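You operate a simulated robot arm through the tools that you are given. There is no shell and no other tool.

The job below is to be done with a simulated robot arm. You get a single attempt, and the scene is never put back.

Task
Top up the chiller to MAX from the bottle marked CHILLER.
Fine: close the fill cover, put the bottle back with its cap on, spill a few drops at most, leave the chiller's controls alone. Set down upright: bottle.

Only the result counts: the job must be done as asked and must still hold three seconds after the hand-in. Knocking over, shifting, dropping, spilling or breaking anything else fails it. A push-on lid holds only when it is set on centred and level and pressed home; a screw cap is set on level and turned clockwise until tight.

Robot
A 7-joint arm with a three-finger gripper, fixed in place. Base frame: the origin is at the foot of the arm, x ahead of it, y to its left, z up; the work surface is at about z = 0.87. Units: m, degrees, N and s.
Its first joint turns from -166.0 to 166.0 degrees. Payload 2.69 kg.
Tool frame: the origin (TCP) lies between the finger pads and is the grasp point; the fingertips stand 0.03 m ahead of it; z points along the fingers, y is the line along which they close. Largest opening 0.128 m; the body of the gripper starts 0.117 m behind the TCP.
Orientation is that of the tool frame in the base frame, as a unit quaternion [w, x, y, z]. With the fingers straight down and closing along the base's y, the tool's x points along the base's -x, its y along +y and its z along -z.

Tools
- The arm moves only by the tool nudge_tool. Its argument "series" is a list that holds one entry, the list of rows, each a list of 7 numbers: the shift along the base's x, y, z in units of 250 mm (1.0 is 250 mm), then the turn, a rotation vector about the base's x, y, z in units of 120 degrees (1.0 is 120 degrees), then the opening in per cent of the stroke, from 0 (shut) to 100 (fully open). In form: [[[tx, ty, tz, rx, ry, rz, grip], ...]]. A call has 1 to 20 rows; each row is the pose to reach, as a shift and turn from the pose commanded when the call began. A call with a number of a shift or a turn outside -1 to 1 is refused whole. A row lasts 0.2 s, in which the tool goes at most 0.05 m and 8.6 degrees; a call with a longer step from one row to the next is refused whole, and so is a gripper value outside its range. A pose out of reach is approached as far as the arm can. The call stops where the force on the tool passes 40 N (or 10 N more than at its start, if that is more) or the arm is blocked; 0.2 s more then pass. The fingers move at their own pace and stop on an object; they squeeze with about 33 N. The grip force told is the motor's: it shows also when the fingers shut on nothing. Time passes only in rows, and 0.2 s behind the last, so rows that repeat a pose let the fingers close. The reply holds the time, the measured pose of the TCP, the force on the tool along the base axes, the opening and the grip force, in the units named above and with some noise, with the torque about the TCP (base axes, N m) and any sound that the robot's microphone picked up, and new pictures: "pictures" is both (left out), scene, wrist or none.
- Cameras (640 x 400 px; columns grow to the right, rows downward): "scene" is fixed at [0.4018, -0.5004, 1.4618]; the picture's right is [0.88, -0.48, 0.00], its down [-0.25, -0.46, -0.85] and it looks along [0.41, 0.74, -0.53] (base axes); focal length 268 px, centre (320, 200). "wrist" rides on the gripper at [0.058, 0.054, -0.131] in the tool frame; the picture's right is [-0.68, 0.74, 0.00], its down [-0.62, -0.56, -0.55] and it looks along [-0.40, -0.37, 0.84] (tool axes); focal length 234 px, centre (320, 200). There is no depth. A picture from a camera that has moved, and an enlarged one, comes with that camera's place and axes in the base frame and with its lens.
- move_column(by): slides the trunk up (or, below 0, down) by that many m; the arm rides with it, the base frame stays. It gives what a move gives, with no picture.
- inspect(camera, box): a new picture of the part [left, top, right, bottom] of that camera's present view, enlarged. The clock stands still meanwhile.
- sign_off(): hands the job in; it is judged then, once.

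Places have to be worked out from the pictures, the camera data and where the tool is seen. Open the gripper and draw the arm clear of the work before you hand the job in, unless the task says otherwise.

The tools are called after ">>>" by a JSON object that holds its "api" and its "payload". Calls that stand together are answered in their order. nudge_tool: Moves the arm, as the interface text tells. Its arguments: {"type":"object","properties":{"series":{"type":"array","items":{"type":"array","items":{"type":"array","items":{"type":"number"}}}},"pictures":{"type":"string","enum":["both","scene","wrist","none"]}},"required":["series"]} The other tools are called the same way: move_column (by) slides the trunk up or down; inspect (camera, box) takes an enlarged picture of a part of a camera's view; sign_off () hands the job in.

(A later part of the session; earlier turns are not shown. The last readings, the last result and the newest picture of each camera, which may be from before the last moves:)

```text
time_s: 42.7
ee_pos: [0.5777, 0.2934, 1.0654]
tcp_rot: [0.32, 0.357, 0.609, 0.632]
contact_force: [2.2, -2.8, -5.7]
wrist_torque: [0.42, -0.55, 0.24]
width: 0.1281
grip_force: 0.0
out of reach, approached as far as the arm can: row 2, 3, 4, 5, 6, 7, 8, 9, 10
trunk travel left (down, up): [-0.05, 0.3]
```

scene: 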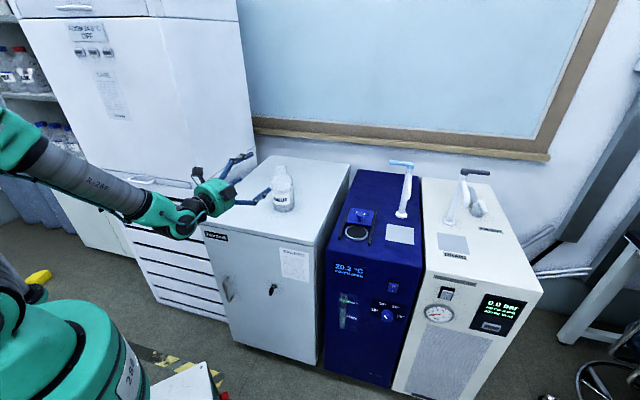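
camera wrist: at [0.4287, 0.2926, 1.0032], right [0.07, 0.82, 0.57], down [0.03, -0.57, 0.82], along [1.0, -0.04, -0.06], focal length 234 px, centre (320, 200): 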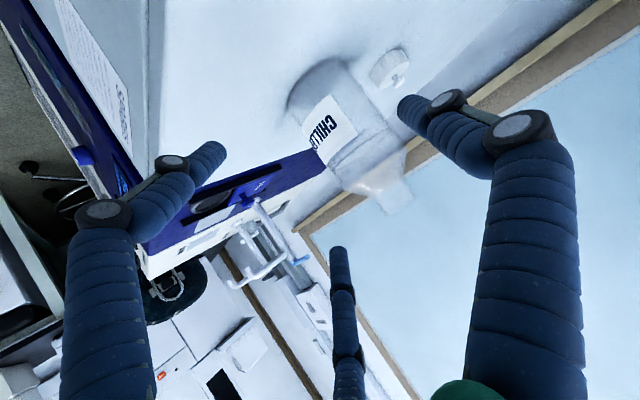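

The final roll was reached, but rows 2–10 were flagged as out of reach on the way. I hold still for a moment to see whether force remains and where the arm settled.

>>> {"api": "nudge_tool", "payload": {"series": [[[0, 0, 0, 0, 0, 0, 100], [0, 0, 0, 0, 0, 0, 100]]]}}

>>> {"api": "inspect", "payload": {"camera": "scene", "box": [0, 90, 260, 260]}}

```text
time_s: 43.3
ee_pos: [0.5781, 0.2907, 1.0682]
tcp_rot: [0.321, 0.361, 0.605, 0.633]
contact_force: [0.0, 0.2, -0.1]
wrist_torque: [0.0, 0.01, 0.01]
width: 0.1282
grip_force: 0.0
trunk travel left (down, up): [-0.05, 0.3]
camera wrist: at [0.4371, 0.2677, 1.1252], right [0.38, -0.62, 0.69], down [-0.15, -0.78, -0.61], along [0.91, 0.13, -0.39], focal length 234 px, centre (320, 200)
```

scene: 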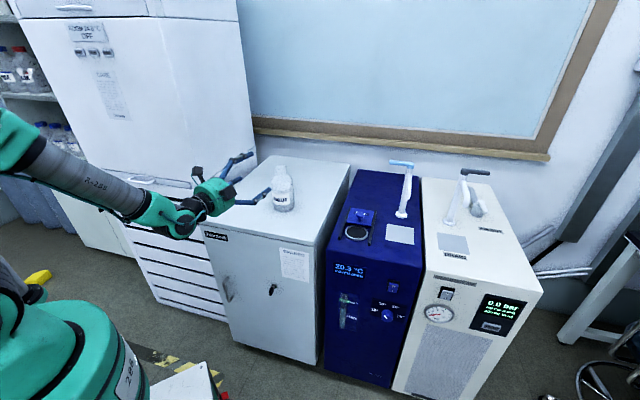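
wrist: 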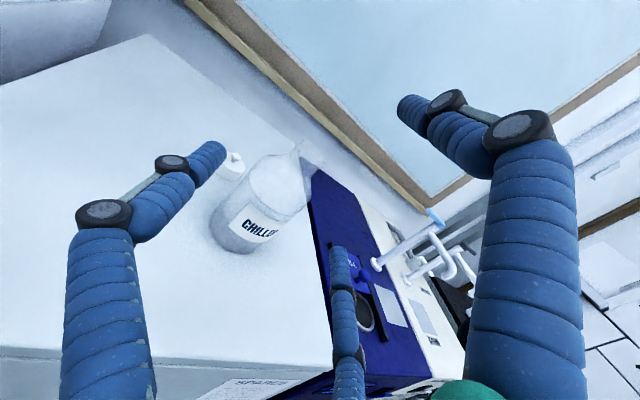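

```text
2.35 times, centred on (130, 175) of scene
camera zoom: at [0.4018, -0.5004, 1.4618], right [0.88, -0.48, 0.0], down [-0.25, -0.46, -0.85], along [0.41, 0.74, -0.53], focal length 632 px, centre (767, 259)
```

zoom: 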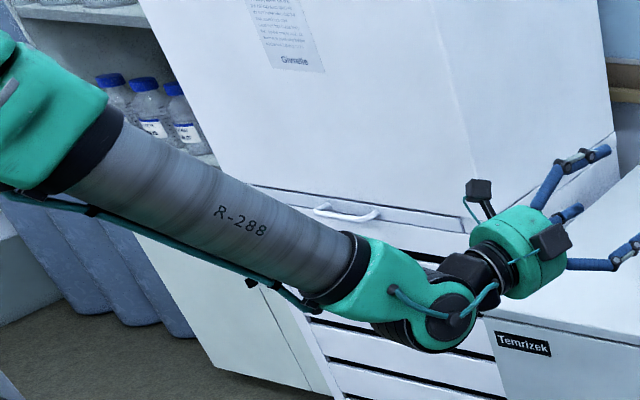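

The roll works, but the direct way crosses a joint dead zone. Instead I will hold the bottle with the hand turned over (tool y to the right), from which the pouring roll is free; I rotate smoothly to that attitude now (15° below level, heading 20°).

>>> {"api": "nudge_tool", "payload": {"series": [[[0, 0, 0, 0.0498, 0.0341, -0.01445, 100], [0, 0, 0, 0.0997, 0.0682, -0.0289, 100], [0, 0, 0, 0.1495, 0.1023, -0.04335, 100], [0, 0, 0, 0.1993, 0.1364, -0.0578, 100], [0, 0, 0, 0.2491, 0.1705, -0.07225, 100], [0, 0, 0, 0.299, 0.2046, -0.0867, 100], [0, 0, 0, 0.3488, 0.2387, -0.10115, 100], [0, 0, 0, 0.3986, 0.2728, -0.1156, 100], [0, 0, 0, 0.4484, 0.3069, -0.13005, 100], [0, 0, 0, 0.4983, 0.341, -0.1445, 100], [0, 0, 0, 0.5481, 0.3751, -0.15895, 100], [0, 0, 0, 0.5979, 0.4092, -0.1734, 100], [0, 0, 0, 0.5979, 0.4092, -0.1734, 100]]]}}

```text
time_s: 46.1
ee_pos: [0.5812, 0.289, 1.065]
tcp_rot: [-0.106, 0.781, 0.137, 0.6]
contact_force: [-0.3, 0.0, 0.5]
wrist_torque: [0.01, 0.01, 0.03]
width: 0.1282
grip_force: 0.0
trunk travel left (down, up): [-0.05, 0.3]
camera wrist: at [0.4945, 0.2014, 1.1552], right [0.09, -0.75, -0.65], down [-0.84, 0.3, -0.45], along [0.53, 0.59, -0.61], focal length 234 px, centre (320, 200)
```

scene: 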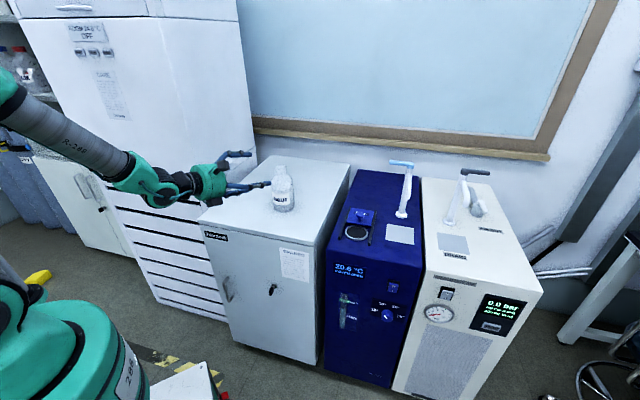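
wrist: 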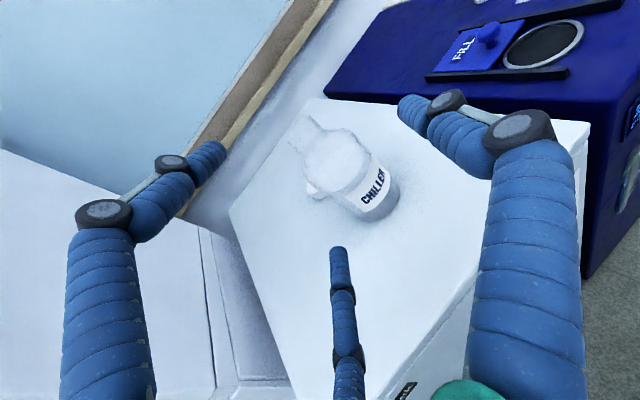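

The attitude is reached exactly. I test the pouring roll (+100° about the heading) from here in free air, to be sure no dead zone is crossed.

>>> {"api": "nudge_tool", "payload": {"series": [[[0, 0, 0, 0.0653, 0.0238, 0, 100], [0, 0, 0, 0.1306, 0.0475, 0, 100], [0, 0, 0, 0.1958, 0.0713, 0, 100], [0, 0, 0, 0.2611, 0.095, 0, 100], [0, 0, 0, 0.3264, 0.1188, 0, 100], [0, 0, 0, 0.3917, 0.1425, 0, 100], [0, 0, 0, 0.4569, 0.1663, 0, 100], [0, 0, 0, 0.5222, 0.19, 0, 100], [0, 0, 0, 0.5875, 0.2138, 0, 100], [0, 0, 0, 0.6528, 0.2375, 0, 100], [0, 0, 0, 0.718, 0.2613, 0, 100], [0, 0, 0, 0.7833, 0.285, 0, 100], [0, 0, 0, 0.7833, 0.285, 0, 100]]], "pictures": "scene"}}

```text
time_s: 48.9
ee_pos: [0.5825, 0.2868, 1.0686]
tcp_rot: [0.667, -0.583, 0.37, -0.279]
contact_force: [0.4, 0.3, 0.5]
wrist_torque: [0.04, -0.05, 0.02]
width: 0.1279
grip_force: 0.0
out of reach, approached as far as the arm can: row 2, 3, 4, 5, 6, 7, 8, 9
trunk travel left (down, up): [-0.05, 0.3]
```

scene: 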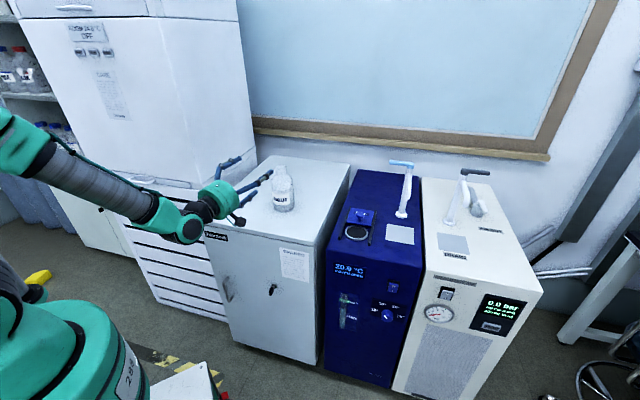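

The flagged rows come from swinging the tool axis near a wrist singularity, not from the roll joint itself. I test rolling purely about the tool's own axis (here −100°), which should be smooth.

>>> {"api": "nudge_tool", "payload": {"series": [[[0, 0, 0, -0.0569, -0.0397, -0.0032, 100], [0, 0, 0, -0.1138, -0.0793, -0.0065, 100], [0, 0, 0, -0.1706, -0.119, -0.0097, 100], [0, 0, 0, -0.2275, -0.1586, -0.0129, 100], [0, 0, 0, -0.2844, -0.1983, -0.0161, 100], [0, 0, 0, -0.3413, -0.2379, -0.0194, 100], [0, 0, 0, -0.3981, -0.2776, -0.0226, 100], [0, 0, 0, -0.455, -0.3172, -0.0258, 100], [0, 0, 0, -0.5119, -0.3569, -0.029, 100], [0, 0, 0, -0.5688, -0.3965, -0.0323, 100], [0, 0, 0, -0.6256, -0.4362, -0.0355, 100], [0, 0, 0, -0.6825, -0.4758, -0.0387, 100], [0, 0, 0, -0.6825, -0.4758, -0.0387, 100]]], "pictures": "none"}}

```text
time_s: 51.7
ee_pos: [0.5814, 0.2882, 1.0658]
tcp_rot: [-0.217, 0.657, 0.211, 0.69]
contact_force: [0.1, 0.2, 0.2]
wrist_torque: [-0.03, 0.0, -0.03]
width: 0.1279
grip_force: 0.1
trunk travel left (down, up): [-0.05, 0.3]
```

Rolling about the tool's own axis is clean, so that is how I will pour. I now set the grasp attitude (heading 25°, 12° below level) at a pre-grasp point 0.14 m short of the bottle and look.

>>> {"api": "nudge_tool", "payload": {"series": [[[-0.006, 0.024, -0.066, -0.0148, 0.0268, -0.0213, 100], [-0.013, 0.048, -0.132, -0.0295, 0.0537, -0.0426, 100], [-0.02, 0.072, -0.198, -0.0443, 0.0805, -0.0639, 100], [-0.026, 0.095, -0.264, -0.059, 0.1073, -0.0852, 100], [-0.026, 0.095, -0.264, -0.059, 0.1073, -0.0852, 100]]]}}

>>> {"api": "inspect", "payload": {"camera": "wrist", "box": [220, 60, 440, 280]}}

>>> {"api": "inspect", "payload": {"camera": "scene", "box": [200, 140, 320, 230]}}

```text
time_s: 52.9
ee_pos: [0.5998, 0.2421, 1.0214]
tcp_rot: [-0.159, 0.758, 0.187, 0.604]
contact_force: [0.0, 0.0, -0.4]
wrist_torque: [-0.02, -0.01, 0.0]
width: 0.1281
grip_force: 0.0
out of reach, approached as far as the arm can: row 1, 2, 3, 4, 5
trunk travel left (down, up): [-0.05, 0.3]
camera wrist: at [0.5244, 0.1396, 1.1059], right [0.22, -0.71, -0.67], down [-0.86, 0.18, -0.47], along [0.46, 0.68, -0.57], focal length 234 px, centre (320, 200)
```

scene: 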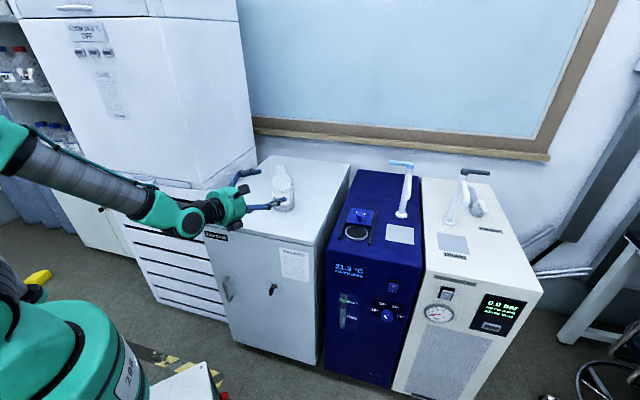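
wrist: 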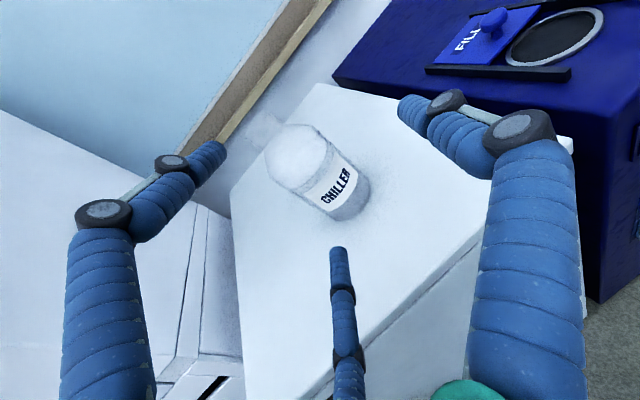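

```text
1.82 times, centred on (330, 170) of wrist
camera zoom: at [0.5244, 0.1396, 1.1059], right [0.22, -0.71, -0.67], down [-0.86, 0.18, -0.47], along [0.46, 0.68, -0.57], focal length 426 px, centre (302, 254)
```

zoom: 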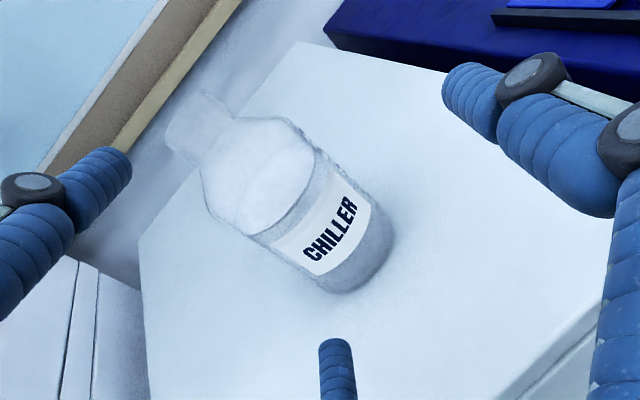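

```text
4.44 times, centred on (260, 185) of scene
camera zoom: at [0.4018, -0.5004, 1.4618], right [0.88, -0.48, 0.0], down [-0.25, -0.46, -0.85], along [0.41, 0.74, -0.53], focal length 1193 px, centre (587, 267)
```

zoom: 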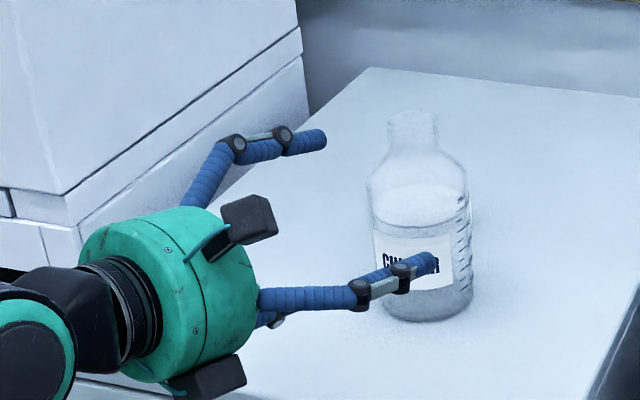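

The arm saturated here (position off by several cm), so low side grasps with a level hand are unreliable. I switch plan: grip the round body from above with the three fingers centred, which is a firm grasp. I rise and turn the tool straight down (yaw 175°).

>>> {"api": "nudge_tool", "payload": {"series": [[[0, 0, 0.08, -0.0126, 0.0579, -0.0209, 100], [0, 0, 0.16, -0.0251, 0.1159, -0.0417, 100], [0, 0, 0.24, -0.0377, 0.1738, -0.0626, 100], [0, 0, 0.32, -0.0503, 0.2317, -0.0835, 100], [0, 0, 0.4, -0.0629, 0.2896, -0.1044, 100], [0, 0, 0.48, -0.0754, 0.3476, -0.1252, 100], [0, 0, 0.56, -0.088, 0.4055, -0.1461, 100], [0, 0, 0.64, -0.1006, 0.4634, -0.167, 100], [0, 0, 0.7, -0.1131, 0.5213, -0.1879, 100], [0, 0, 0.72, -0.1257, 0.5793, -0.2087, 100], [0, 0, 0.72, -0.1383, 0.6372, -0.2296, 100], [0, 0, 0.72, -0.1383, 0.6372, -0.2296, 100]]]}}

```text
time_s: 55.5
ee_pos: [0.5997, 0.2419, 1.1677]
tcp_rot: [0.096, 0.991, -0.043, 0.077]
contact_force: [2.4, 1.7, -2.6]
wrist_torque: [-0.12, 0.3, -0.06]
width: 0.1279
grip_force: 0.1
out of reach, approached as far as the arm can: row 6, 7, 8, 9, 10, 11, 12
trunk travel left (down, up): [-0.05, 0.3]
camera wrist: at [0.6329, 0.2119, 1.3143], right [-0.74, -0.67, 0.02], down [-0.63, 0.7, 0.33], along [-0.24, 0.23, -0.94], focal length 234 px, centre (320, 200)
```

scene: 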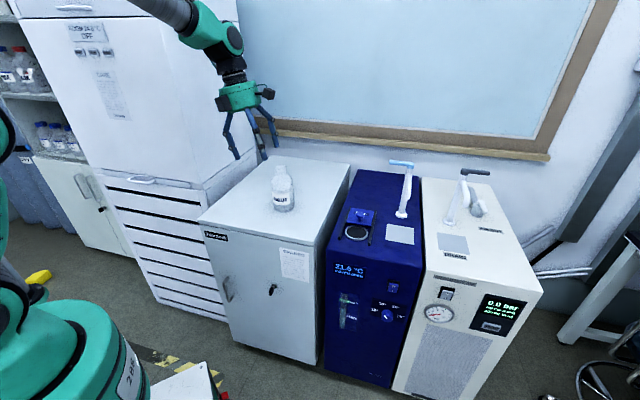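
wrist: 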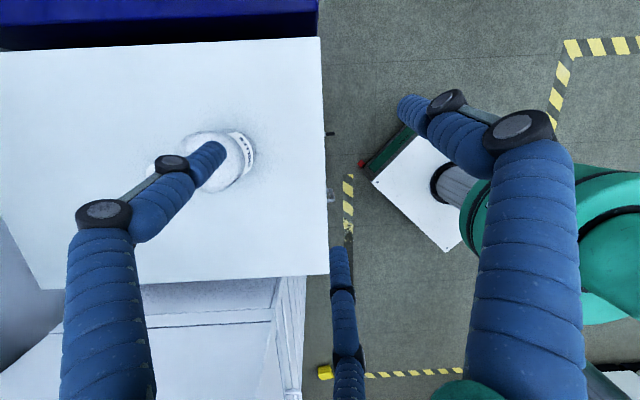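

The arm is in an awkward wrist branch and cannot quite point straight down here (14° short). I unwind the roll I put in, turning +120° about the vertical toward tool-down at yaw −65°, which should bring the wrist back to its normal branch.

>>> {"api": "nudge_tool", "payload": {"series": [[[0, 0, 0.02, -0.001, 0.0094, 0.0663, 100], [0, 0, 0.04, -0.0021, 0.0189, 0.1325, 100], [0, 0, 0.06, -0.0031, 0.0283, 0.1988, 100], [0, 0, 0.08, -0.0041, 0.0378, 0.265, 100], [0, 0, 0.1, -0.0051, 0.0472, 0.3313, 100], [0, 0, 0.12, -0.0062, 0.0566, 0.3975, 100], [0, 0, 0.12, -0.0072, 0.0661, 0.4638, 100], [0, 0, 0.12, -0.0082, 0.0755, 0.53, 100], [0, 0, 0.12, -0.0092, 0.085, 0.5963, 100], [0, 0, 0.12, -0.0103, 0.0944, 0.6625, 100], [0, 0, 0.12, -0.0113, 0.1038, 0.7288, 100], [0, 0, 0.12, -0.0123, 0.1133, 0.795, 100], [0, 0, 0.12, -0.0133, 0.1227, 0.8613, 100], [0, 0, 0.12, -0.0144, 0.1322, 0.9275, 100], [0, 0, 0.12, -0.0154, 0.1416, 0.9938, 100], [0, 0, 0.12, -0.0154, 0.1416, 0.9938, 100]]], "pictures": "scene"}}

```text
time_s: 58.9
ee_pos: [0.5933, 0.2357, 1.1721]
tcp_rot: [0.116, 0.533, 0.837, -0.045]
contact_force: [-0.3, -0.1, -0.4]
wrist_torque: [-0.01, 0.02, 0.0]
width: 0.1278
grip_force: 0.0
out of reach, approached as far as the arm can: row 1, 2, 3, 4, 5, 6, 7, 8, 9, 10, 11, 12, 13, 14, 15, 16
trunk travel left (down, up): [-0.05, 0.3]
```

scene: 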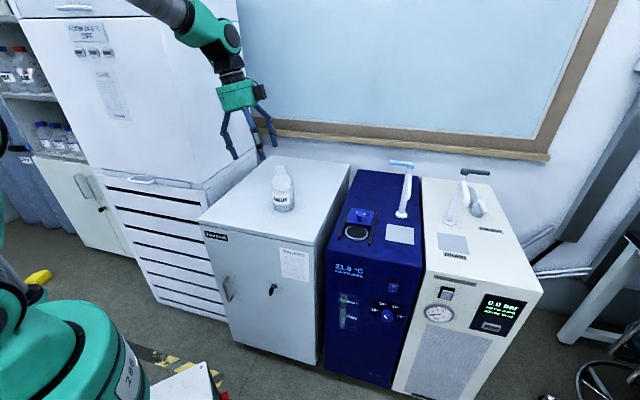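

The yaw followed fully but a 14° sideways lean stays, so joint 5 must be sitting at its end stop in a flipped wrist branch. I look at the forearm's direction to plan the unflip.

>>> {"api": "inspect", "payload": {"camera": "scene", "box": [120, 0, 300, 170]}}

```text
2.35 times, centred on (210, 85) of scene
camera zoom: at [0.4018, -0.5004, 1.4618], right [0.88, -0.48, 0.0], down [-0.25, -0.46, -0.85], along [0.41, 0.74, -0.53], focal length 632 px, centre (579, 471)
```

zoom: 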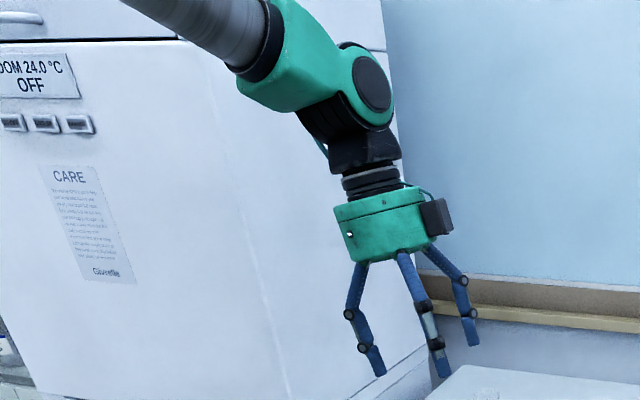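

The forearm points about 28° below level. I will unflip the wrist in open air: first swing the whole arm 23° to the right (base rotation), away from the tower.

>>> {"api": "nudge_tool", "payload": {"series": [[[0.0576, -0.1608, 0, 0, 0, -0.0319, 100], [0.1044, -0.3252, 0, 0, 0, -0.0639, 100], [0.1404, -0.492, 0, 0, 0, -0.0958, 100], [0.1648, -0.6612, 0, 0, 0, -0.1278, 100], [0.178, -0.8316, 0, 0, 0, -0.1597, 100], [0.1796, -0.999, 0, 0, 0, -0.1917, 100], [0.1796, -0.999, 0, 0, 0, -0.1917, 100]]], "pictures": "scene"}}

```text
time_s: 60.5
ee_pos: [0.6385, -0.0153, 1.1705]
tcp_rot: [0.106, 0.689, 0.714, -0.066]
contact_force: [-0.6, -1.3, -0.2]
wrist_torque: [0.06, 0.02, 0.01]
width: 0.128
grip_force: 0.0
trunk travel left (down, up): [-0.05, 0.3]
```

scene: 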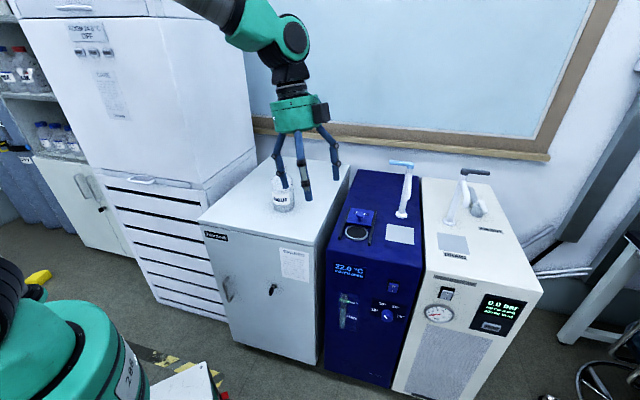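

That worked without flags. Next I raise the hand through the forearm line (keeping the wrist point in place), first half of the 96° swing.

>>> {"api": "nudge_tool", "payload": {"series": [[[0.152, 0.0338, 0.0117, 0.0128, -0.0633, 0.0164, 100], [0.2997, 0.0723, 0.0443, 0.0257, -0.1266, 0.0329, 100], [0.4403, 0.1146, 0.0972, 0.0385, -0.1899, 0.0493, 100], [0.571, 0.1599, 0.1693, 0.0514, -0.2532, 0.0658, 100], [0.6892, 0.2073, 0.2592, 0.0642, -0.3165, 0.0822, 100], [0.7927, 0.2559, 0.3651, 0.077, -0.3798, 0.0986, 100], [0.7927, 0.2559, 0.3651, 0.077, -0.3798, 0.0986, 100]]], "pictures": "scene"}}

```text
time_s: 62.1
ee_pos: [0.8393, 0.0517, 1.2637]
tcp_rot: [0.325, 0.592, 0.685, 0.273]
contact_force: [0.2, 0.6, -0.4]
wrist_torque: [-0.02, -0.01, 0.02]
width: 0.1277
grip_force: 0.0
trunk travel left (down, up): [-0.05, 0.3]
```

scene: 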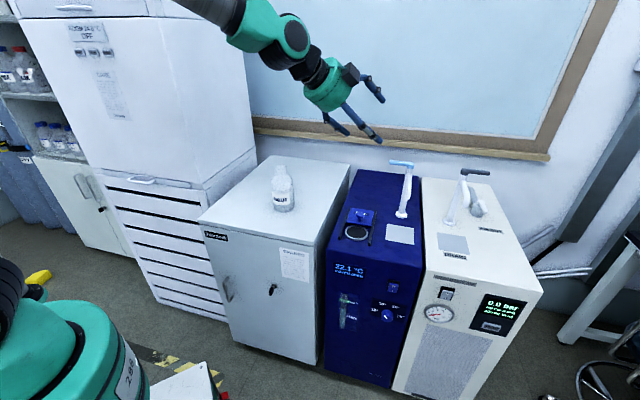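

No flags, and the forearm stayed in place. I do the second half, to point the hand above the forearm line.

>>> {"api": "nudge_tool", "payload": {"series": [[[0.0868, 0.0489, 0.1201, 0.0128, -0.0633, 0.0164, 100], [0.1552, 0.0971, 0.2518, 0.0257, -0.1266, 0.0329, 100], [0.2038, 0.1436, 0.3926, 0.0385, -0.1899, 0.0493, 100], [0.2316, 0.1877, 0.5398, 0.0514, -0.2532, 0.0658, 100], [0.2381, 0.2283, 0.6905, 0.0642, -0.3165, 0.0822, 100], [0.2234, 0.2647, 0.8418, 0.077, -0.3798, 0.0986, 100], [0.2234, 0.2647, 0.8418, 0.077, -0.3798, 0.0986, 100]]], "pictures": "scene"}}

```text
time_s: 63.7
ee_pos: [0.8885, 0.1156, 1.4735]
tcp_rot: [0.488, 0.391, 0.538, 0.565]
contact_force: [0.7, -0.2, -0.6]
wrist_torque: [0.02, -0.03, 0.01]
width: 0.1279
grip_force: 0.1
trunk travel left (down, up): [-0.05, 0.3]
```

scene: 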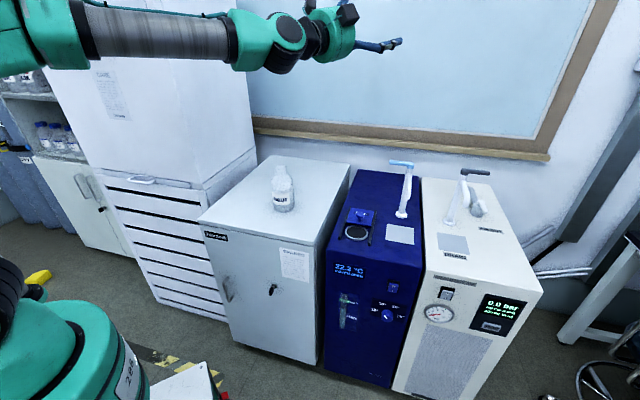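

The wrist stayed put, but the arm used its spare joint and lowered the elbow. I continue the unflip: with the wrist point held, I swing the hand 50° to the left at this height (free space above the cabinet).

>>> {"api": "nudge_tool", "payload": {"series": [[[-0.0482, 0.1542, 0, 0, 0, 0.0694, 100], [-0.1183, 0.3, 0, 0, 0, 0.1389, 100], [-0.2087, 0.434, 0, 0, 0, 0.2083, 100], [-0.3175, 0.5534, 0, 0, 0, 0.2778, 100], [-0.4425, 0.6559, 0, 0, 0, 0.3472, 100], [-0.5811, 0.7391, 0, 0, 0, 0.4167, 100], [-0.5811, 0.7391, 0, 0, 0, 0.4167, 100]]], "pictures": "scene"}}

```text
time_s: 65.3
ee_pos: [0.7437, 0.301, 1.4781]
tcp_rot: [0.204, 0.127, 0.654, 0.717]
contact_force: [0.9, 0.6, 0.1]
wrist_torque: [0.07, 0.03, 0.0]
width: 0.1281
grip_force: 0.0
trunk travel left (down, up): [-0.05, 0.3]
```

scene: 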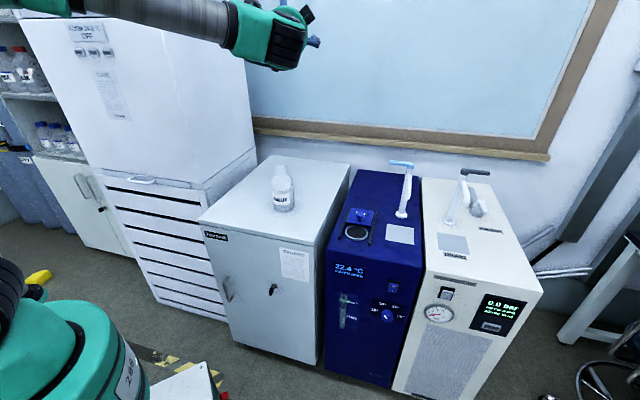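

No flags again. Now I rotate the hand about the forearm axis from left-pointing toward down-pointing (wrist fixed), first 56°.

>>> {"api": "nudge_tool", "payload": {"series": [[[-0.0255, 0.0208, -0.1292, -0.0653, -0.008, 0.0116, 100], [-0.0491, 0.0231, -0.2605, -0.1306, -0.016, 0.0232, 100], [-0.0703, 0.0069, -0.3911, -0.196, -0.0241, 0.0348, 100], [-0.0888, -0.0273, -0.5187, -0.2613, -0.0321, 0.0464, 100], [-0.1039, -0.0793, -0.6405, -0.3266, -0.0401, 0.058, 100], [-0.1159, -0.1475, -0.7544, -0.3919, -0.0481, 0.0696, 100], [-0.1239, -0.2311, -0.858, -0.4573, -0.0561, 0.0812, 100], [-0.1239, -0.2311, -0.858, -0.4573, -0.0561, 0.0812, 100]]], "pictures": "scene"}}

```text
time_s: 67.1
ee_pos: [0.7173, 0.2454, 1.2591]
tcp_rot: [0.217, -0.075, 0.906, 0.355]
contact_force: [0.4, 0.0, 0.0]
wrist_torque: [0.01, 0.0, -0.03]
width: 0.1278
grip_force: 0.2
trunk travel left (down, up): [-0.05, 0.3]
```

scene: 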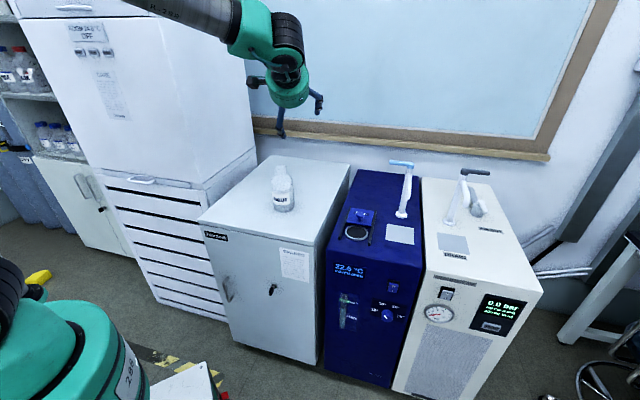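

The wrist is back in its normal branch with no flags. I now turn the tool straight down at yaw 55°, the attitude that will leave a finger-free gap under the bottle mouth when pouring, and move to the right of the bottle.

>>> {"api": "nudge_tool", "payload": {"series": [[[0.037, -0.042, -0.026, -0.0466, 0.0032, 0.0395, 100], [0.074, -0.084, -0.052, -0.0932, 0.0064, 0.079, 100], [0.111, -0.127, -0.079, -0.1398, 0.0096, 0.1184, 100], [0.148, -0.169, -0.105, -0.1864, 0.0128, 0.1579, 100], [0.184, -0.211, -0.131, -0.2329, 0.0161, 0.1974, 100], [0.221, -0.253, -0.157, -0.2795, 0.0193, 0.2369, 100], [0.258, -0.296, -0.184, -0.3261, 0.0225, 0.2763, 100], [0.295, -0.338, -0.21, -0.3727, 0.0257, 0.3158, 100], [0.332, -0.38, -0.236, -0.4193, 0.0289, 0.3553, 100], [0.332, -0.38, -0.236, -0.4193, 0.0289, 0.3553, 100]]], "pictures": "scene"}}

```text
time_s: 69.3
ee_pos: [0.7972, 0.1479, 1.2003]
tcp_rot: [-0.001, -0.462, 0.887, 0.0]
contact_force: [0.7, -0.7, -0.3]
wrist_torque: [-0.01, 0.06, 0.02]
width: 0.1279
grip_force: 0.0
trunk travel left (down, up): [-0.05, 0.3]
```

scene: 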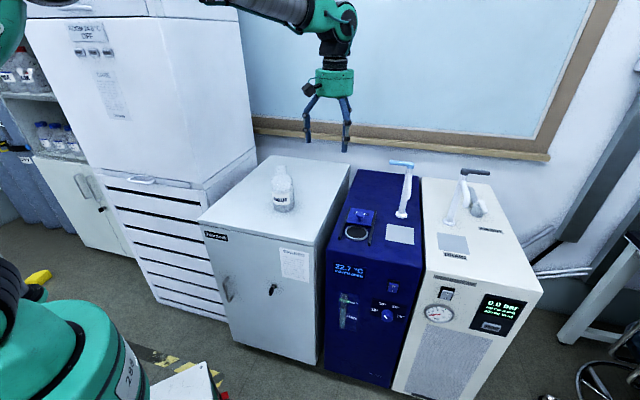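

Tool-down at yaw 55° is reached exactly. Before taking the bottle, I make a dry run of the pouring tilt with the empty hand over the filler hole (about 2 cm higher than planned) to check reach.

>>> {"api": "nudge_tool", "payload": {"series": [[[0.113, -0.0325, -0.13, 0.0176, -0.0378, 0, 100], [0.2255, -0.065, -0.26, 0.0353, -0.0755, 0, 100], [0.338, -0.0975, -0.39, 0.0529, -0.1133, 0, 100], [0.451, -0.13, -0.521, 0.0705, -0.151, 0, 100], [0.483, -0.116, -0.573, 0.0987, -0.2114, 0, 100], [0.519, -0.1, -0.625, 0.1269, -0.2718, 0, 100], [0.551, -0.084, -0.677, 0.1551, -0.3322, 0, 100], [0.587, -0.068, -0.729, 0.1833, -0.3926, 0, 100], [0.619, -0.052, -0.781, 0.2115, -0.453, 0, 100], [0.623, -0.05, -0.821, 0.2291, -0.4908, 0, 100], [0.625, -0.049, -0.861, 0.2468, -0.5285, 0, 100], [0.625, -0.049, -0.865, 0.2644, -0.5663, 0, 100], [0.624, -0.049, -0.865, 0.282, -0.604, 0, 100], [0.621, -0.052, -0.845, 0.2961, -0.6342, 0, 100], [0.617, -0.053, -0.829, 0.3102, -0.6644, 0, 100], [0.617, -0.053, -0.829, 0.3102, -0.6644, 0, 100]]]}}

>>> {"api": "inspect", "payload": {"camera": "scene", "box": [270, 120, 440, 270]}}

```text
time_s: 72.7
ee_pos: [0.9856, 0.111, 1.017]
tcp_rot: [0.682, -0.34, 0.647, -0.001]
contact_force: [0.4, -0.7, -0.5]
wrist_torque: [0.04, -0.06, 0.07]
width: 0.128
grip_force: 0.0
out of reach, approached as far as the arm can: row 13, 14, 15, 16
trunk travel left (down, up): [-0.05, 0.3]
camera wrist: at [0.855, 0.066, 0.9484], right [-0.43, 0.86, 0.25], down [-0.34, -0.42, 0.85], along [0.84, 0.28, 0.47], focal length 234 px, centre (320, 200)
```

scene: 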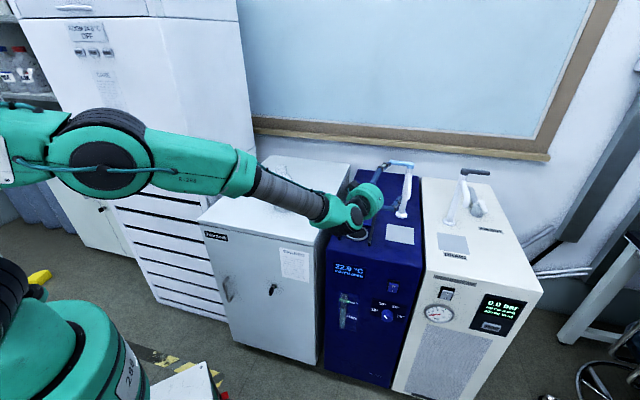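
wrist: 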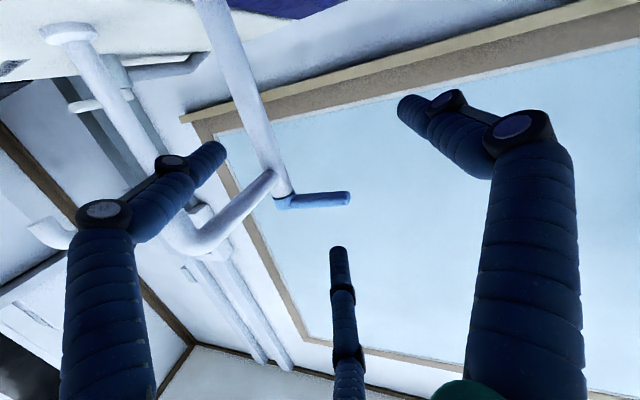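

```text
2.67 times, centred on (355, 195) of scene
camera zoom: at [0.4018, -0.5004, 1.4618], right [0.88, -0.48, 0.0], down [-0.25, -0.46, -0.85], along [0.41, 0.74, -0.53], focal length 716 px, centre (227, 213)
```

zoom: 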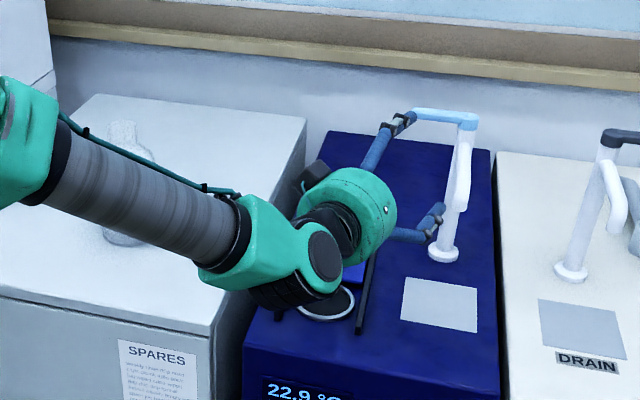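

At tilts beyond about 78° the arm saturates with this heading and the wrist gets low, so pouring with the hand pointing more to the left (heading ~63°) should suit it better. I first draw straight back from the tap handle, then turn the tool down at yaw −27° while rising.

>>> {"api": "nudge_tool", "payload": {"series": [[[-0.141, -0.074, 0.01, 0, 0, 0, 100], [-0.282, -0.148, 0.03, 0, 0, 0, 100], [-0.315, -0.126, 0.08, 0.0129, 0.0536, -0.0389, 100], [-0.348, -0.105, 0.13, 0.0259, 0.1071, -0.0778, 100], [-0.381, -0.083, 0.18, 0.0388, 0.1607, -0.1167, 100], [-0.414, -0.061, 0.23, 0.0518, 0.2142, -0.1556, 100], [-0.447, -0.04, 0.28, 0.0647, 0.2678, -0.1945, 100], [-0.479, -0.018, 0.33, 0.0777, 0.3213, -0.2334, 100], [-0.512, 0.004, 0.381, 0.0906, 0.3749, -0.2723, 100], [-0.545, 0.026, 0.431, 0.1035, 0.4285, -0.3112, 100], [-0.578, 0.047, 0.481, 0.1165, 0.482, -0.3501, 100], [-0.611, 0.069, 0.531, 0.1294, 0.5356, -0.389, 100], [-0.644, 0.091, 0.581, 0.1424, 0.5891, -0.4279, 100], [-0.677, 0.112, 0.631, 0.1553, 0.6427, -0.4668, 100], [-0.709, 0.134, 0.682, 0.1683, 0.6962, -0.5057, 100], [-0.742, 0.156, 0.732, 0.1812, 0.7498, -0.5446, 100], [-0.742, 0.156, 0.732, 0.1812, 0.7498, -0.5446, 100]]]}}

>>> {"api": "inspect", "payload": {"camera": "scene", "box": [330, 140, 470, 250]}}

```text
time_s: 76.3
ee_pos: [0.7908, 0.1484, 1.1859]
tcp_rot: [0.081, 0.231, 0.964, -0.105]
contact_force: [-0.5, -0.8, 1.5]
wrist_torque: [0.12, 0.03, 0.0]
width: 0.1282
grip_force: 0.2
out of reach, approached as far as the arm can: row 1, 2, 9, 12, 13, 14, 15, 16, 17
trunk travel left (down, up): [-0.05, 0.3]
camera wrist: at [0.7495, 0.2534, 1.2925], right [0.94, 0.35, 0.02], down [0.22, -0.63, 0.75], along [0.27, -0.7, -0.66], focal length 234 px, centre (320, 200)
```

scene: 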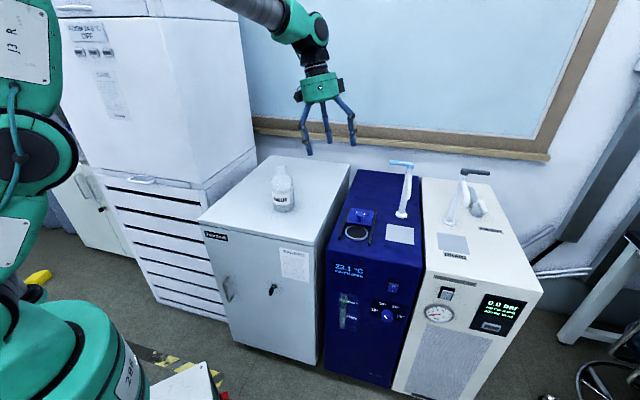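
wrist: 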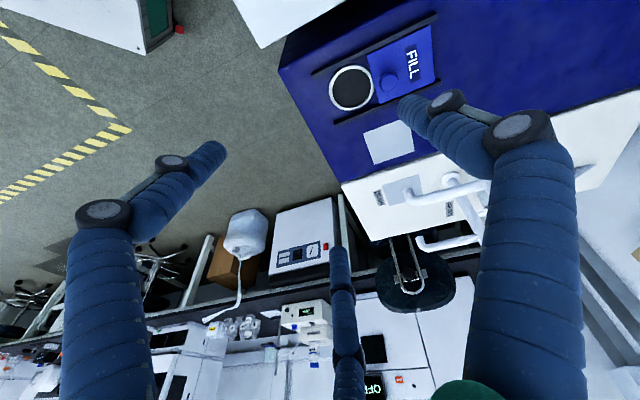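

```text
3.64 times, centred on (400, 195) of scene
camera zoom: at [0.4018, -0.5004, 1.4618], right [0.88, -0.48, 0.0], down [-0.25, -0.46, -0.85], along [0.41, 0.74, -0.53], focal length 976 px, centre (29, 218)
```

zoom: 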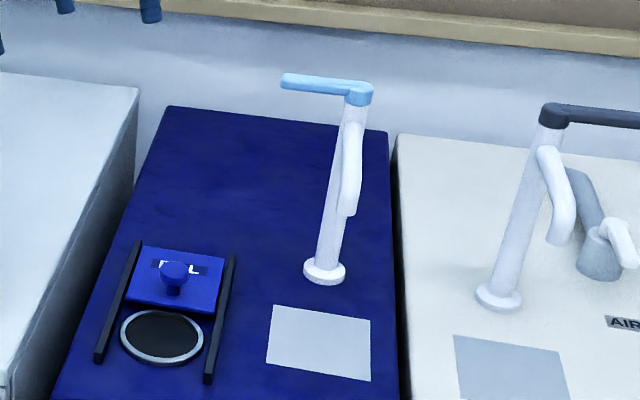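

The tap and cover are untouched, but the arm slipped into the flipped wrist branch again (a 15° lean at its stop). I repeat the unflip that worked: pull in, then raise the hand through the forearm line.

>>> {"api": "nudge_tool", "payload": {"series": [[[-0.13, -0.1, 0, 0, 0, 0, 100], [-0.26, -0.2, 0, 0, 0, 0, 100], [-0.39, -0.3, 0, 0, 0, 0, 100], [-0.52, -0.4, 0, 0, 0, 0, 100], [-0.403, -0.357, 0.0114, 0.0207, -0.0609, 0.0174, 100], [-0.2904, -0.3107, 0.0394, 0.0414, -0.1218, 0.0349, 100], [-0.184, -0.2618, 0.0835, 0.0621, -0.1828, 0.0523, 100], [-0.0861, -0.2116, 0.1428, 0.0829, -0.2437, 0.0698, 100], [0.0017, -0.1608, 0.2162, 0.1036, -0.3046, 0.0872, 100], [0.0773, -0.1105, 0.3021, 0.1243, -0.3655, 0.1046, 100], [0.1394, -0.0616, 0.3991, 0.145, -0.4264, 0.1221, 100], [0.1868, -0.0151, 0.5051, 0.1657, -0.4874, 0.1395, 100], [0.2186, 0.028, 0.6181, 0.1864, -0.5483, 0.157, 100], [0.234, 0.0671, 0.7359, 0.2071, -0.6092, 0.1744, 100], [0.233, 0.1011, 0.8562, 0.2278, -0.6701, 0.1918, 100], [0.22, 0.1248, 0.9542, 0.2447, -0.7196, 0.206, 100], [0.22, 0.1248, 0.9542, 0.2447, -0.7196, 0.206, 100]]], "pictures": "scene"}}

```text
time_s: 79.9
ee_pos: [0.8459, 0.1831, 1.4236]
tcp_rot: [0.669, 0.061, 0.668, 0.319]
contact_force: [0.4, -0.1, 0.3]
wrist_torque: [-0.02, 0.01, 0.0]
width: 0.1281
grip_force: 0.1
trunk travel left (down, up): [-0.05, 0.3]
```

scene: 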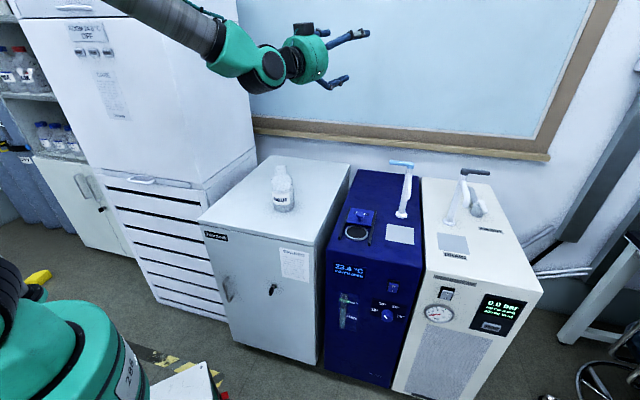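

No flags. Next the left swing with the wrist held.

>>> {"api": "nudge_tool", "payload": {"series": [[[-0.0594, 0.1332, 0, 0, 0, 0.0625, 100], [-0.1355, 0.2573, 0, 0, 0, 0.125, 100], [-0.2272, 0.3705, 0, 0, 0, 0.1875, 100], [-0.333, 0.4706, 0, 0, 0, 0.25, 100], [-0.4509, 0.5562, 0, 0, 0, 0.3125, 100], [-0.5789, 0.6257, 0, 0, 0, 0.375, 100], [-0.5789, 0.6257, 0, 0, 0, 0.375, 100]]], "pictures": "scene"}}

```text
time_s: 81.5
ee_pos: [0.6994, 0.3399, 1.4226]
tcp_rot: [0.495, -0.201, 0.641, 0.551]
contact_force: [0.3, -0.6, 0.2]
wrist_torque: [-0.01, -0.01, 0.04]
width: 0.1281
grip_force: 0.1
trunk travel left (down, up): [-0.05, 0.3]
```

scene: 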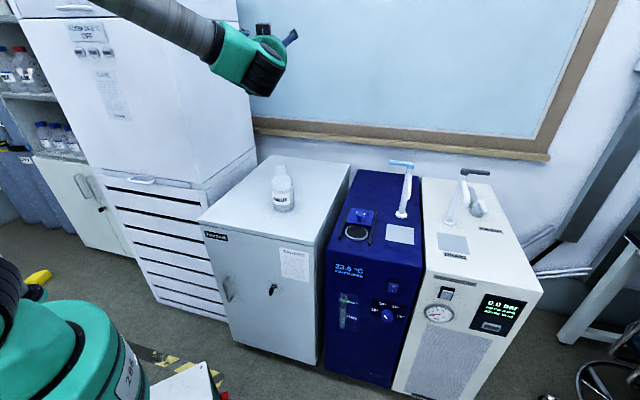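

Good. Now the rotation about the forearm axis from left-pointing to left-down.

>>> {"api": "nudge_tool", "payload": {"series": [[[-0.0663, 0.034, -0.1189, -0.0588, -0.0087, 0.0303, 100], [-0.1318, 0.0488, -0.2421, -0.1175, -0.0173, 0.0605, 100], [-0.1956, 0.0442, -0.367, -0.1763, -0.026, 0.0908, 100], [-0.2561, 0.0204, -0.4915, -0.2351, -0.0347, 0.1211, 100], [-0.3124, -0.0223, -0.6126, -0.2938, -0.0434, 0.1513, 100], [-0.363, -0.083, -0.7286, -0.3526, -0.052, 0.1816, 100], [-0.4073, -0.1605, -0.8368, -0.4114, -0.0607, 0.2119, 100], [-0.4444, -0.2532, -0.9353, -0.4701, -0.0694, 0.2421, 100], [-0.4444, -0.2532, -0.9353, -0.4701, -0.0694, 0.2421, 100]]], "pictures": "scene"}}

```text
time_s: 83.5
ee_pos: [0.5913, 0.2744, 1.1867]
tcp_rot: [0.239, -0.594, 0.718, 0.273]
contact_force: [-0.1, 0.3, -0.2]
wrist_torque: [-0.01, 0.01, 0.01]
width: 0.1282
grip_force: 0.1
trunk travel left (down, up): [-0.05, 0.3]
```

scene: 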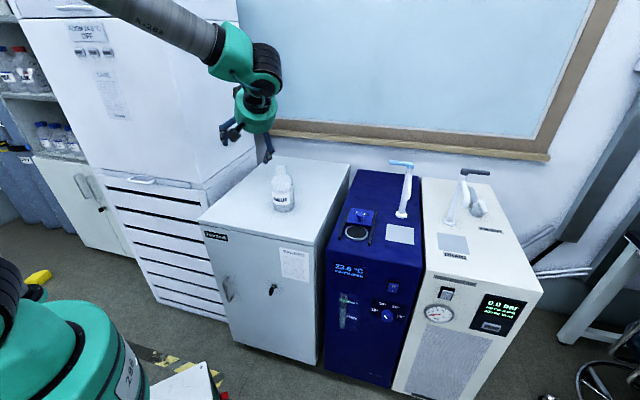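

The wrist is back on its normal side. I now turn to tool-down at yaw −27° (one finger far side, gap toward the robot) while moving above the bottle at (0.707, 0.360).

>>> {"api": "nudge_tool", "payload": {"series": [[[0.033, 0.024, 0.03, -0.0169, 0.0238, -0.0599, 100], [0.066, 0.049, 0.06, -0.0337, 0.0476, -0.1198, 100], [0.099, 0.073, 0.09, -0.0506, 0.0714, -0.1796, 100], [0.132, 0.098, 0.12, -0.0674, 0.0952, -0.2395, 100], [0.165, 0.122, 0.133, -0.0843, 0.119, -0.2994, 100], [0.198, 0.147, 0.133, -0.1011, 0.1428, -0.3593, 100], [0.232, 0.171, 0.133, -0.118, 0.1666, -0.4192, 100], [0.265, 0.195, 0.133, -0.1348, 0.1903, -0.479, 100], [0.298, 0.22, 0.133, -0.1517, 0.2141, -0.5389, 100], [0.331, 0.244, 0.133, -0.1685, 0.2379, -0.5988, 100], [0.364, 0.269, 0.133, -0.1854, 0.2617, -0.6587, 100], [0.397, 0.293, 0.133, -0.2022, 0.2855, -0.7186, 100], [0.43, 0.318, 0.133, -0.2191, 0.3093, -0.7784, 100], [0.463, 0.342, 0.133, -0.2359, 0.3331, -0.8383, 100], [0.463, 0.342, 0.133, -0.2359, 0.3331, -0.8383, 100]]]}}

>>> {"api": "inspect", "payload": {"camera": "wrist", "box": [200, 40, 440, 220]}}

```text
time_s: 86.7
ee_pos: [0.7052, 0.3608, 1.2218]
tcp_rot: [0.0, 0.233, 0.972, -0.001]
contact_force: [0.7, 0.0, 0.3]
wrist_torque: [-0.04, 0.04, 0.0]
width: 0.1278
grip_force: 0.0
trunk travel left (down, up): [-0.05, 0.3]
camera wrist: at [0.6773, 0.4361, 1.3527], right [0.94, 0.35, 0.0], down [0.29, -0.78, 0.55], along [0.19, -0.52, -0.84], focal length 234 px, centre (320, 200)
```

scene: 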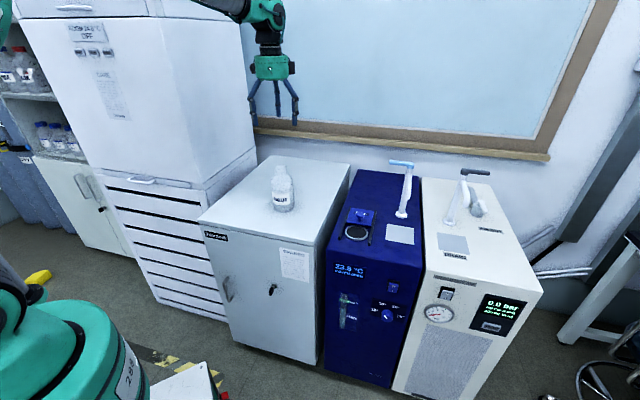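
wrist: 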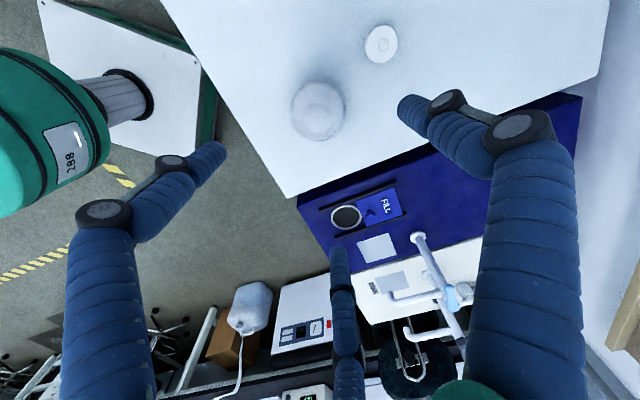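

```text
2.22 times, centred on (320, 130) of wrist
camera zoom: at [0.6773, 0.4361, 1.3527], right [0.94, 0.35, 0.0], down [0.29, -0.78, 0.55], along [0.19, -0.52, -0.84], focal length 520 px, centre (320, 356)
```

zoom: 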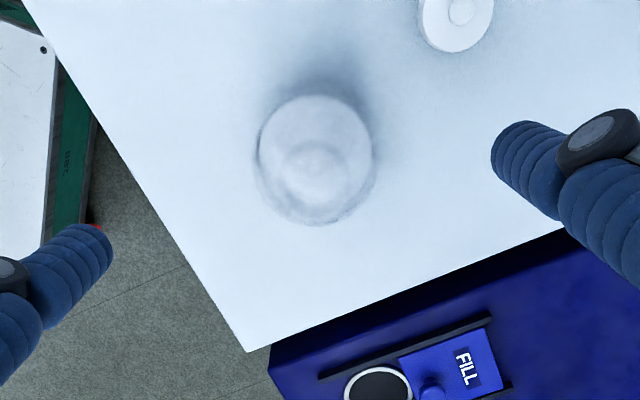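

Tool-down at yaw −27° is exact, and the bottle is right below. I make the dry run of the pouring tilt with the empty hand in this new heading (63°), 2 cm higher than planned.

>>> {"api": "nudge_tool", "payload": {"series": [[[0.106, -0.13, -0.02, 0, 0, 0, 100], [0.212, -0.26, -0.06, 0, 0, 0, 100], [0.318, -0.39, -0.12, 0, 0, 0, 100], [0.424, -0.52, -0.2, 0, 0, 0, 100], [0.53, -0.65, -0.28, 0, 0, 0, 100], [0.636, -0.78, -0.36, 0, 0, 0, 100], [0.72, -0.88, -0.45, 0, 0, 0, 100], [0.744, -0.908, -0.5, 0, 0, 0, 100], [0.756, -0.884, -0.548, 0.0594, -0.0303, 0, 100], [0.768, -0.86, -0.588, 0.1188, -0.0605, 0, 100], [0.78, -0.836, -0.628, 0.1782, -0.0908, 0, 100], [0.792, -0.812, -0.688, 0.2376, -0.1211, 0, 100], [0.804, -0.788, -0.748, 0.297, -0.1513, 0, 100], [0.816, -0.768, -0.808, 0.3564, -0.1816, 0, 100], [0.824, -0.748, -0.868, 0.4158, -0.2119, 0, 100], [0.83, -0.739, -0.928, 0.4752, -0.2421, 0, 100], [0.831, -0.738, -0.948, 0.5346, -0.2724, 0, 100], [0.83, -0.74, -0.948, 0.594, -0.3027, 0, 100], [0.828, -0.744, -0.928, 0.6386, -0.3254, 0, 100], [0.828, -0.744, -0.928, 0.6386, -0.3254, 0, 100]]]}}

>>> {"api": "inspect", "payload": {"camera": "scene", "box": [270, 120, 440, 270]}}

```text
time_s: 90.9
ee_pos: [0.9119, 0.1731, 0.9905]
tcp_rot: [0.159, 0.171, 0.71, 0.664]
contact_force: [0.7, -0.8, -0.4]
wrist_torque: [0.02, -0.01, 0.0]
width: 0.1279
grip_force: 0.0
trunk travel left (down, up): [-0.05, 0.3]
camera wrist: at [0.8024, 0.0888, 1.0532], right [0.63, -0.26, 0.74], down [0.28, -0.8, -0.53], along [0.73, 0.54, -0.43], focal length 234 px, centre (320, 200)
```

scene: 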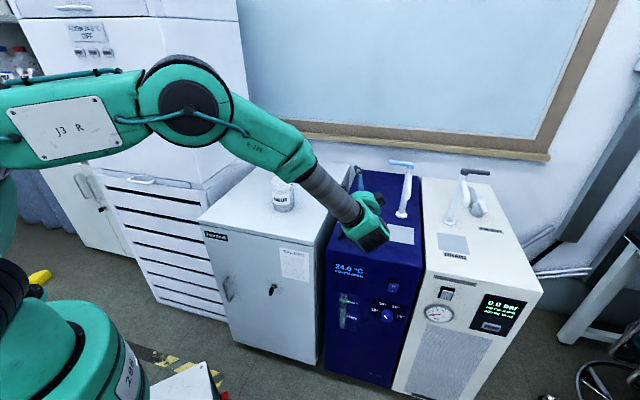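
wrist: 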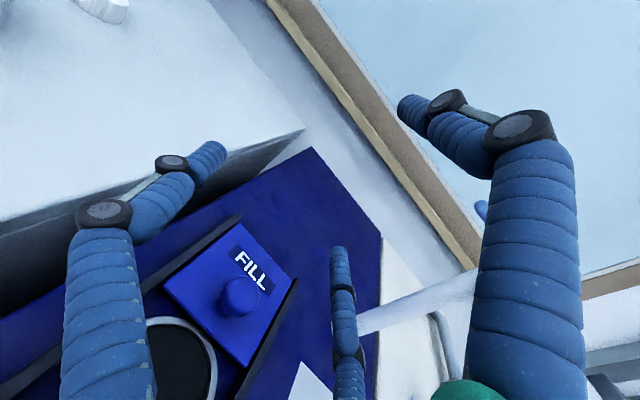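

```text
2.67 times, centred on (355, 195) of scene
camera zoom: at [0.4018, -0.5004, 1.4618], right [0.88, -0.48, 0.0], down [-0.25, -0.46, -0.85], along [0.41, 0.74, -0.53], focal length 716 px, centre (227, 213)
```

zoom: 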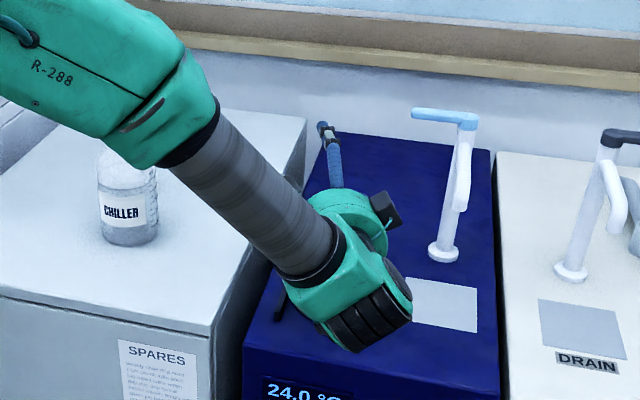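

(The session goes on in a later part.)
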